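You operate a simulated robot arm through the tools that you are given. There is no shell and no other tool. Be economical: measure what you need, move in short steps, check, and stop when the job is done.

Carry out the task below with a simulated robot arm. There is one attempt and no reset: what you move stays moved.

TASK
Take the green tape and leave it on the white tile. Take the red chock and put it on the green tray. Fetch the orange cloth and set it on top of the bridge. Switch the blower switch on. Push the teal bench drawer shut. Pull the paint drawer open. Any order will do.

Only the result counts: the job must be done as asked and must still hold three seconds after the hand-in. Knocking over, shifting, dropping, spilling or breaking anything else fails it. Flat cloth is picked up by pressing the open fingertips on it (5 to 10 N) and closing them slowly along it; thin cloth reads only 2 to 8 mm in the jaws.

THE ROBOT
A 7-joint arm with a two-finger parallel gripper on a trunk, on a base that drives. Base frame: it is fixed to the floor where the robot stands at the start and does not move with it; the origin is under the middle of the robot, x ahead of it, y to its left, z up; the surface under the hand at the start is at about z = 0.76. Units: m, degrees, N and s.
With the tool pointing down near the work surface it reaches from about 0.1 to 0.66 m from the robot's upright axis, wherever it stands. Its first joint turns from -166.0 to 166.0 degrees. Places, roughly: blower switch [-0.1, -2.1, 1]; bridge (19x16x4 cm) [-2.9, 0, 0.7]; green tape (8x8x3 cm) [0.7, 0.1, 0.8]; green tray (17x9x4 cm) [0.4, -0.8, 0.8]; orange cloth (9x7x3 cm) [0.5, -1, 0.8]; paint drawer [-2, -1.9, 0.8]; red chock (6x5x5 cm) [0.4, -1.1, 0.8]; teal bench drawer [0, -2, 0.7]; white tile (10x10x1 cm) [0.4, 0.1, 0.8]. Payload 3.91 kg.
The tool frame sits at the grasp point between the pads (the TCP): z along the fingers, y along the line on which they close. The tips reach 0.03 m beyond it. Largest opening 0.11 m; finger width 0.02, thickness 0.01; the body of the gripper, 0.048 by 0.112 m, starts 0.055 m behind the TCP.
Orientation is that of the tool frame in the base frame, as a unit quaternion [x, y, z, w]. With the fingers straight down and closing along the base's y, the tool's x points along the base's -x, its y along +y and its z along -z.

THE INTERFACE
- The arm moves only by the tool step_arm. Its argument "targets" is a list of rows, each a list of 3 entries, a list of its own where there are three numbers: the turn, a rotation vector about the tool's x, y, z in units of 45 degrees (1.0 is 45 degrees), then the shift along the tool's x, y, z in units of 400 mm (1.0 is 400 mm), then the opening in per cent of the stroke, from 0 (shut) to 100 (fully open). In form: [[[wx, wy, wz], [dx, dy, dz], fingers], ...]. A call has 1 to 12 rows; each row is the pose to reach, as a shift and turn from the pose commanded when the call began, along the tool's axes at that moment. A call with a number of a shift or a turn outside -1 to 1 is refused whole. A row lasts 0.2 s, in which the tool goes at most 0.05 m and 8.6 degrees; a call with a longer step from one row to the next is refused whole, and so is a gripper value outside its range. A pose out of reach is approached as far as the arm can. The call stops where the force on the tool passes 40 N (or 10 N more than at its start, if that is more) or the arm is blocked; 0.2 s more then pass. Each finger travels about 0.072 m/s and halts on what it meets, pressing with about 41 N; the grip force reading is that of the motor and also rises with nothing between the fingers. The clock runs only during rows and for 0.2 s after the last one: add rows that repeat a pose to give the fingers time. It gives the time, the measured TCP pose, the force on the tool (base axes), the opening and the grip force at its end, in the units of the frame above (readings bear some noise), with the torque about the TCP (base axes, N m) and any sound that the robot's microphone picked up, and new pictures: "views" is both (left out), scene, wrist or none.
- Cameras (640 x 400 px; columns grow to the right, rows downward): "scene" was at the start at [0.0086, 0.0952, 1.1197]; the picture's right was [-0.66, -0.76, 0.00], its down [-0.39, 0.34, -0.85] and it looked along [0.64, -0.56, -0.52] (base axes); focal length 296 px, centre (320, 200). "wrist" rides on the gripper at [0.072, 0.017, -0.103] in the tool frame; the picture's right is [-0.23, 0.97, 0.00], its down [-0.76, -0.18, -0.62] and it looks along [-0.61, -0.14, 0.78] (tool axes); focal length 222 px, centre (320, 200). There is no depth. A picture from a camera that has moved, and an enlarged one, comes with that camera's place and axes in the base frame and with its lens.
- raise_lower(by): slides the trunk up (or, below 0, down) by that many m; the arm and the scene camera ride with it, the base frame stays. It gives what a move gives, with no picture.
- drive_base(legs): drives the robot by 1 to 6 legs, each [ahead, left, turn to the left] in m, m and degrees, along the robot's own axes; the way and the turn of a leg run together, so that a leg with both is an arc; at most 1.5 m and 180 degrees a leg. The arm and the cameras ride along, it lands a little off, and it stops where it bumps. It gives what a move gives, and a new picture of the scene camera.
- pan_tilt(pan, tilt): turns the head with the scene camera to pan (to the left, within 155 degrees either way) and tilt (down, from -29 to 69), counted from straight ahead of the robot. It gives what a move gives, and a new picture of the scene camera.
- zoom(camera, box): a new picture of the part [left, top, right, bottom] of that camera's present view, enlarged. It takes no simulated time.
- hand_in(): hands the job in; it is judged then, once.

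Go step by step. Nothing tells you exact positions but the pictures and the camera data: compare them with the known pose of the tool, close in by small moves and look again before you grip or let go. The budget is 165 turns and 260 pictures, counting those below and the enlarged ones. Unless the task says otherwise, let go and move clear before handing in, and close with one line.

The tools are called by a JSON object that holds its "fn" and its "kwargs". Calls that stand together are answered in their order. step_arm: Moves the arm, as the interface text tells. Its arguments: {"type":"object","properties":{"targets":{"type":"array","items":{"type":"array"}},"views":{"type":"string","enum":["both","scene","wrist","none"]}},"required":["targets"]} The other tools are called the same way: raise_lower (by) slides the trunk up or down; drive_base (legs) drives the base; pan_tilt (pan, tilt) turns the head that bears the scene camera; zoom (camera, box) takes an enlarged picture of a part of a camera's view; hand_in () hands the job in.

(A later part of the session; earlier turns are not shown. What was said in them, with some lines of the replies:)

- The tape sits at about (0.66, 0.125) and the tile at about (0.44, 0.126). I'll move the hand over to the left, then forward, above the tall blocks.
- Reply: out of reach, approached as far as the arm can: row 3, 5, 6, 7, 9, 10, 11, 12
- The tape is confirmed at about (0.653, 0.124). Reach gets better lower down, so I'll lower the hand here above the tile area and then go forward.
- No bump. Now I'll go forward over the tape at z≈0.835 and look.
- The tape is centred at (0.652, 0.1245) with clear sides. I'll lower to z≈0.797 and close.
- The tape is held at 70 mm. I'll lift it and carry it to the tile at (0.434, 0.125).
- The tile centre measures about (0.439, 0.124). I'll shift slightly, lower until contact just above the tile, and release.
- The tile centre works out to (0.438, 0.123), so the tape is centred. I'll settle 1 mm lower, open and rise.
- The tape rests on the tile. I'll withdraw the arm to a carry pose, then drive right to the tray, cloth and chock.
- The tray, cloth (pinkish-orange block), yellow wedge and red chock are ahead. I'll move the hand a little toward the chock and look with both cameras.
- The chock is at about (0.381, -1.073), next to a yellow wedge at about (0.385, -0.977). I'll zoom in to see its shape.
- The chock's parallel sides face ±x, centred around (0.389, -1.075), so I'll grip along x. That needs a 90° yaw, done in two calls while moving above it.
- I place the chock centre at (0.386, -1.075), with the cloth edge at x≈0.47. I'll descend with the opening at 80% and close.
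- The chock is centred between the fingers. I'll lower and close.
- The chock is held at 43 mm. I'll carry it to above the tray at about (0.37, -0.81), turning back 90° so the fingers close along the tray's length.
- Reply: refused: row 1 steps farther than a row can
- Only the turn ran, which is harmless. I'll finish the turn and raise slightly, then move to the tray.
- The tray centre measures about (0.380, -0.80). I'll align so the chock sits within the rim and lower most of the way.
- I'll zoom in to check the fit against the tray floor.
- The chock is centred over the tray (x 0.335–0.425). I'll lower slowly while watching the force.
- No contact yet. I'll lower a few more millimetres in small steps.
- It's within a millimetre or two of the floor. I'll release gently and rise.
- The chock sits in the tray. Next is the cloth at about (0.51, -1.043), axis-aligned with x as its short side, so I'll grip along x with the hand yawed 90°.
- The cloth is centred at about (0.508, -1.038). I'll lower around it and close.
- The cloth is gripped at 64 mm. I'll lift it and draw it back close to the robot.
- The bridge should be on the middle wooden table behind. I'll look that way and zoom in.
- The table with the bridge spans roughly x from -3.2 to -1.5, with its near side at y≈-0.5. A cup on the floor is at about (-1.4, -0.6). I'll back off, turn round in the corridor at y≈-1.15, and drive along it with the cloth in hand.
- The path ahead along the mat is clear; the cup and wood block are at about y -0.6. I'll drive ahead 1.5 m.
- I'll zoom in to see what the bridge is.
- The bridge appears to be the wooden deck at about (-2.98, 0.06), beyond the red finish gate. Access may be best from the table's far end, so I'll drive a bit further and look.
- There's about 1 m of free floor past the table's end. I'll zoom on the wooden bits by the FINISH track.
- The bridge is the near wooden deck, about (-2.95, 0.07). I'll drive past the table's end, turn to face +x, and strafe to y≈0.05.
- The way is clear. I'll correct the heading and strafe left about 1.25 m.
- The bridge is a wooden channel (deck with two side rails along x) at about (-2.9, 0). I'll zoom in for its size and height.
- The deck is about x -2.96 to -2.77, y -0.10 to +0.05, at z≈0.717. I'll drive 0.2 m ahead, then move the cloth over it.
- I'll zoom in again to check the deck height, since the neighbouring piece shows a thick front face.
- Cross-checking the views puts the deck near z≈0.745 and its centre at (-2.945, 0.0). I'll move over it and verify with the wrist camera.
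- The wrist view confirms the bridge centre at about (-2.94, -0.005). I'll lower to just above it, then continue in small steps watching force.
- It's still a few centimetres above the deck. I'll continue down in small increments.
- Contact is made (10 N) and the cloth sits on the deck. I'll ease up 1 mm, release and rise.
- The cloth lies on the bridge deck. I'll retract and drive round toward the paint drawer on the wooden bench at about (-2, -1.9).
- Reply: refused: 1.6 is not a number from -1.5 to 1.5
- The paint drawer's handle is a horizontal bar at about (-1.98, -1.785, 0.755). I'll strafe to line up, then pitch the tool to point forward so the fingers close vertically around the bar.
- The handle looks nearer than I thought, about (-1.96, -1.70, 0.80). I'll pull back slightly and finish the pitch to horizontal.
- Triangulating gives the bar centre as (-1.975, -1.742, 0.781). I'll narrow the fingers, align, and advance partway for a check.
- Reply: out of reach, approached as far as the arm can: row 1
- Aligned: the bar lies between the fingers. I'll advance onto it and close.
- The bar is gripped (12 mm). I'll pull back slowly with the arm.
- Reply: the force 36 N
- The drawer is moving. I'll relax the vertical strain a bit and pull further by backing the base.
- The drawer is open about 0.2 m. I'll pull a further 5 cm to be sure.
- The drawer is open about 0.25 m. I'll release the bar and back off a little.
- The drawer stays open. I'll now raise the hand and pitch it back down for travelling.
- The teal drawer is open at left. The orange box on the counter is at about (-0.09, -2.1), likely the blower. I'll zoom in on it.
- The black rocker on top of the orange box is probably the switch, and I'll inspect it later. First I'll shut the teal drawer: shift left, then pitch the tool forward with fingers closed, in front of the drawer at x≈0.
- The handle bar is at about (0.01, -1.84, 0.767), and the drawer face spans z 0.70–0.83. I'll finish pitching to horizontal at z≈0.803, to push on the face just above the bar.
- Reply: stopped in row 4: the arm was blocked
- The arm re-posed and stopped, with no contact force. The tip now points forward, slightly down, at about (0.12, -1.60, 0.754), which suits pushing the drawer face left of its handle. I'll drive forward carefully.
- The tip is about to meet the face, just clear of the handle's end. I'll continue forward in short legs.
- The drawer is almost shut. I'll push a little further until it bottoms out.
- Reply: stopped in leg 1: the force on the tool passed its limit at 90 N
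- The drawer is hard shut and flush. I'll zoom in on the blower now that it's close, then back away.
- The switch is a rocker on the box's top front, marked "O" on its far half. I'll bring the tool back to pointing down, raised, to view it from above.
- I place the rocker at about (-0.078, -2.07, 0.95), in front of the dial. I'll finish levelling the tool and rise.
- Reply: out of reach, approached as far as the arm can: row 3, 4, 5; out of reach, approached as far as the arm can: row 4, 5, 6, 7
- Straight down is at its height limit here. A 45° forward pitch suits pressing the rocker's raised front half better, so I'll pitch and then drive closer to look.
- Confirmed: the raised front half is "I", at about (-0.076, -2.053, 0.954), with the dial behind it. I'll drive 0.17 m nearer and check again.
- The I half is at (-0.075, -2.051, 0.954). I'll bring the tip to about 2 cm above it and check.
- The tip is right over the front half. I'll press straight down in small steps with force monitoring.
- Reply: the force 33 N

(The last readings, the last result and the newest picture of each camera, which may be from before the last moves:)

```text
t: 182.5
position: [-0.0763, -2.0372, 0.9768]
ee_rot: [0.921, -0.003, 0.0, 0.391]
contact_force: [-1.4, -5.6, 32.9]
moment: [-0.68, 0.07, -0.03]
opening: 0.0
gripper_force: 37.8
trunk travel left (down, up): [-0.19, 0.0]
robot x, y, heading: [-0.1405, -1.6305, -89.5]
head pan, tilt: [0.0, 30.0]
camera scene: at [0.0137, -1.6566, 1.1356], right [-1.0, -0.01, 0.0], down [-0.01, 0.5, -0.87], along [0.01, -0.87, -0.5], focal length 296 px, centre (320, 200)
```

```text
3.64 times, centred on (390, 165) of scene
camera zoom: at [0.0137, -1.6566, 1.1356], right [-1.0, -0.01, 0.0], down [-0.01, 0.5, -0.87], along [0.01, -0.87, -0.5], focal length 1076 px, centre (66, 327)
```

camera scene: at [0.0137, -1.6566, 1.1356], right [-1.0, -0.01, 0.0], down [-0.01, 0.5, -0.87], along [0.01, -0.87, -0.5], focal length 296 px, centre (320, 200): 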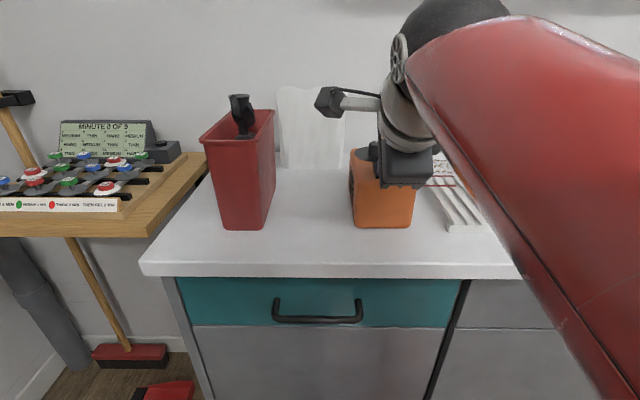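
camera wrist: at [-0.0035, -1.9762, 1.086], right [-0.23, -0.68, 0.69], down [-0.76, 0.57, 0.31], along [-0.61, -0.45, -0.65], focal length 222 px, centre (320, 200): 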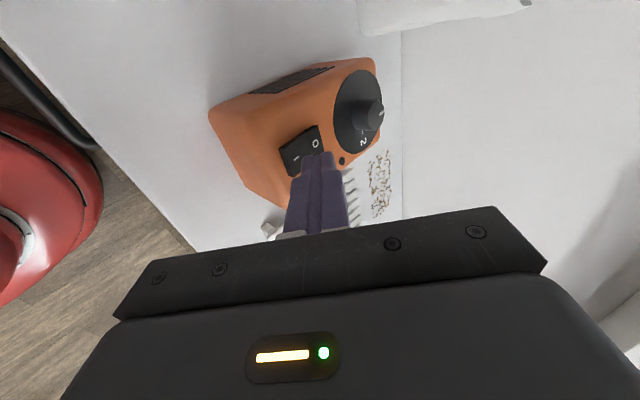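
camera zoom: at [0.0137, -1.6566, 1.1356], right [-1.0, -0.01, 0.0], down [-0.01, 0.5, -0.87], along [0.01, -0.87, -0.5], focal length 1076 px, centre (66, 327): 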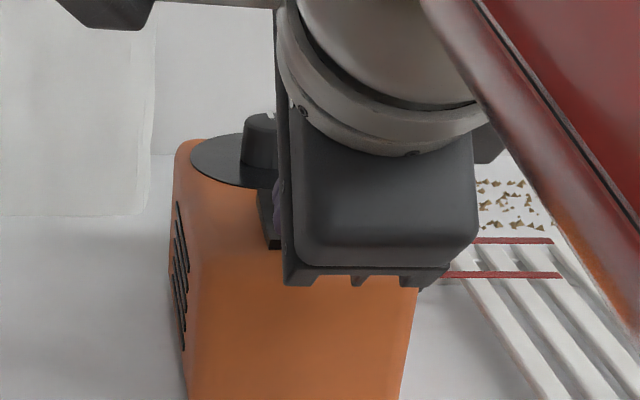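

I'm pressing with about 33 N. I'll lift off and check the rocker's state.

{"fn": "step_arm", "kwargs": {"targets": [[[0, 0, 0], [0, 0.05, -0.05], 0], [[0, 0, 0], [0, 0.07, -0.12], 0], [[0, 0, 0], [0, 0.07, -0.2], 0], [[0, 0, 0], [0, 0.07, -0.2], 0]]}}

{"fn": "zoom", "kwargs": {"camera": "scene", "box": [330, 110, 450, 220]}}

{"fn": "zoom", "kwargs": {"camera": "wrist", "box": [220, 40, 420, 180]}}

```text
t: 183.5
position: [-0.0812, -2.0099, 1.0398]
ee_rot: [0.93, -0.007, 0.002, 0.369]
contact_force: [0.4, -0.7, 0.6]
moment: [0.02, -0.01, -0.01]
opening: 0.0001
gripper_force: 38.1
trunk travel left (down, up): [-0.19, 0.0]
robot x, y, heading: [-0.1426, -1.6341, -89.4]
head pan, tilt: [0.0, 30.0]
camera scene: at [0.0115, -1.6584, 1.139], right [-1.0, 0.02, 0.0], down [0.01, 0.46, -0.89], along [-0.01, -0.89, -0.46], focal length 296 px, centre (320, 200)
camera wrist: at [-0.0098, -1.9518, 1.1278], right [-0.24, -0.71, 0.67], down [-0.76, 0.57, 0.32], along [-0.61, -0.43, -0.67], focal length 222 px, centre (320, 200)
```

scene: 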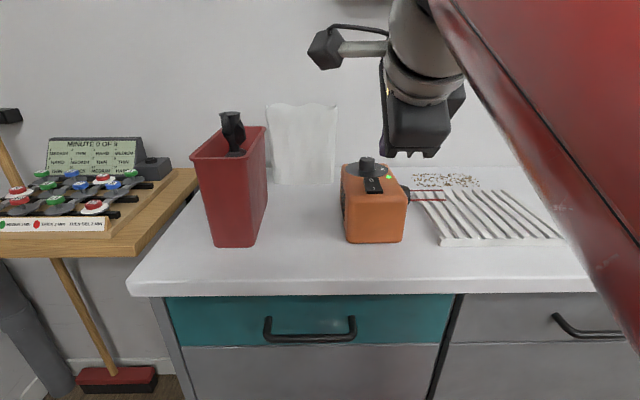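
wrist: 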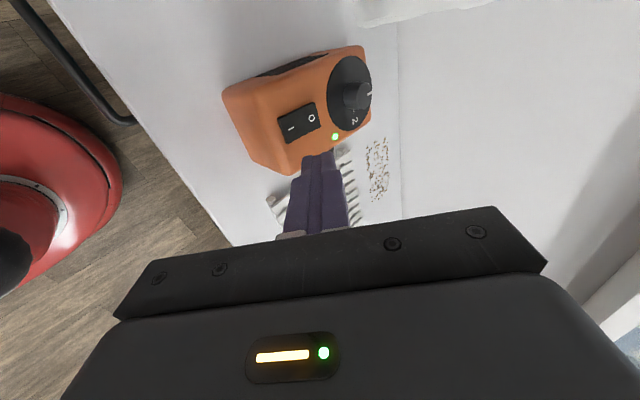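

```text
3.64 times, centred on (390, 165) of scene
camera zoom: at [0.0115, -1.6584, 1.139], right [-1.0, 0.02, 0.0], down [0.01, 0.46, -0.89], along [-0.01, -0.89, -0.46], focal length 1076 px, centre (66, 327)
```

zoom: 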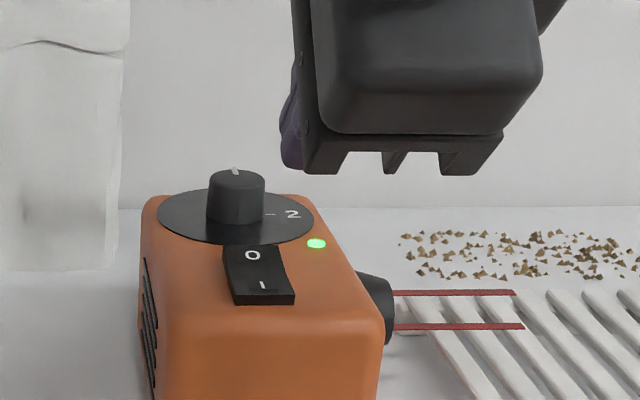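

```text
2.86 times, centred on (320, 110) of wrist
camera zoom: at [-0.0098, -1.9518, 1.1278], right [-0.24, -0.71, 0.67], down [-0.76, 0.57, 0.32], along [-0.61, -0.43, -0.67], focal length 635 px, centre (320, 457)
```

zoom: 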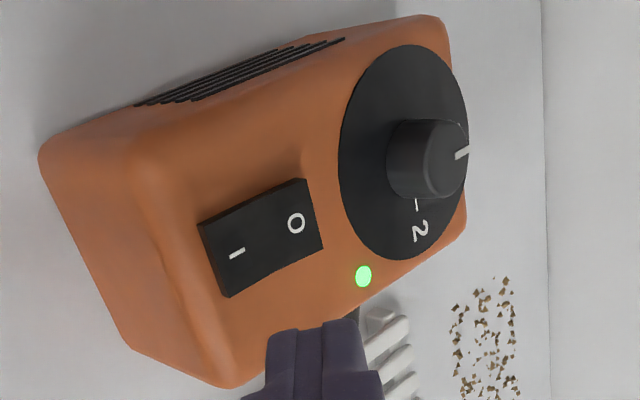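

The LED is lit and the streamers blow, so the blower is on. I'll back away and take a last look around.

{"fn": "drive_base", "kwargs": {"legs": [[-0.35, 0, 0]]}}

{"fn": "pan_tilt", "kwargs": {"pan": -60, "tilt": 20}}

```text
t: 185.8
position: [-0.0829, -1.6569, 1.0407]
ee_rot: [0.929, -0.003, 0.003, 0.37]
contact_force: [0.1, 0.0, 0.6]
moment: [0.0, -0.01, -0.01]
opening: 0.0
gripper_force: 37.9
trunk travel left (down, up): [-0.19, 0.0]
robot x, y, heading: [-0.1474, -1.2755, -89.0]
head pan, tilt: [0.0, 30.0]
camera scene: at [0.0051, -1.3045, 1.1392], right [-1.0, 0.02, 0.0], down [0.01, 0.46, -0.89], along [-0.02, -0.89, -0.46], focal length 296 px, centre (320, 200)
```

scene: 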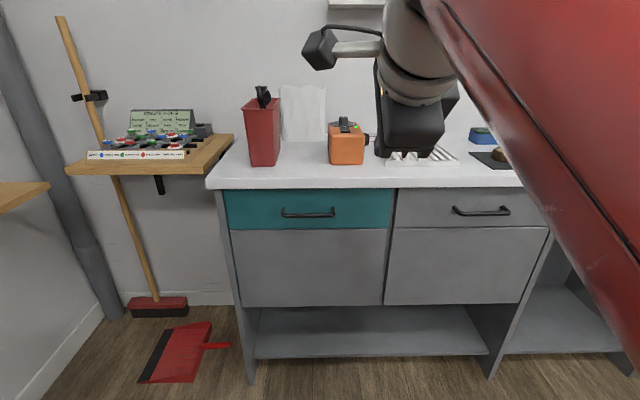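

```text
t: 187.1
position: [-0.082, -1.6563, 1.0392]
ee_rot: [0.929, -0.003, 0.003, 0.37]
contact_force: [-0.9, 0.0, 0.0]
moment: [0.0, 0.01, 0.05]
opening: 0.0001
gripper_force: 37.8
trunk travel left (down, up): [-0.19, 0.0]
robot x, y, heading: [-0.1456, -1.2766, -88.9]
head pan, tilt: [-60.0, 20.0]
camera scene: at [-0.0727, -1.2612, 1.1509], right [-0.52, 0.86, 0.0], down [0.29, 0.18, -0.94], along [-0.8, -0.49, -0.34], focal length 296 px, centre (320, 200)
```

scene: 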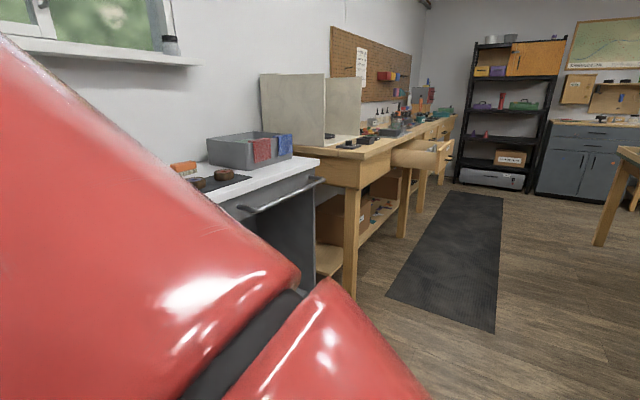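

The paint drawer is still open, the teal drawer is shut and flush, and the blower is running. The cloth, chock and tape were all seen in place when I left them, so I'm handing in.

{"fn": "hand_in", "kwargs": {}}

```text
The job is handed in.
```

All six tasks are done and handed in. The tape is on the tile, the chock is in the green tray, and the cloth is on the bridge. The blower is on, the teal drawer is shut, and the paint drawer is open.
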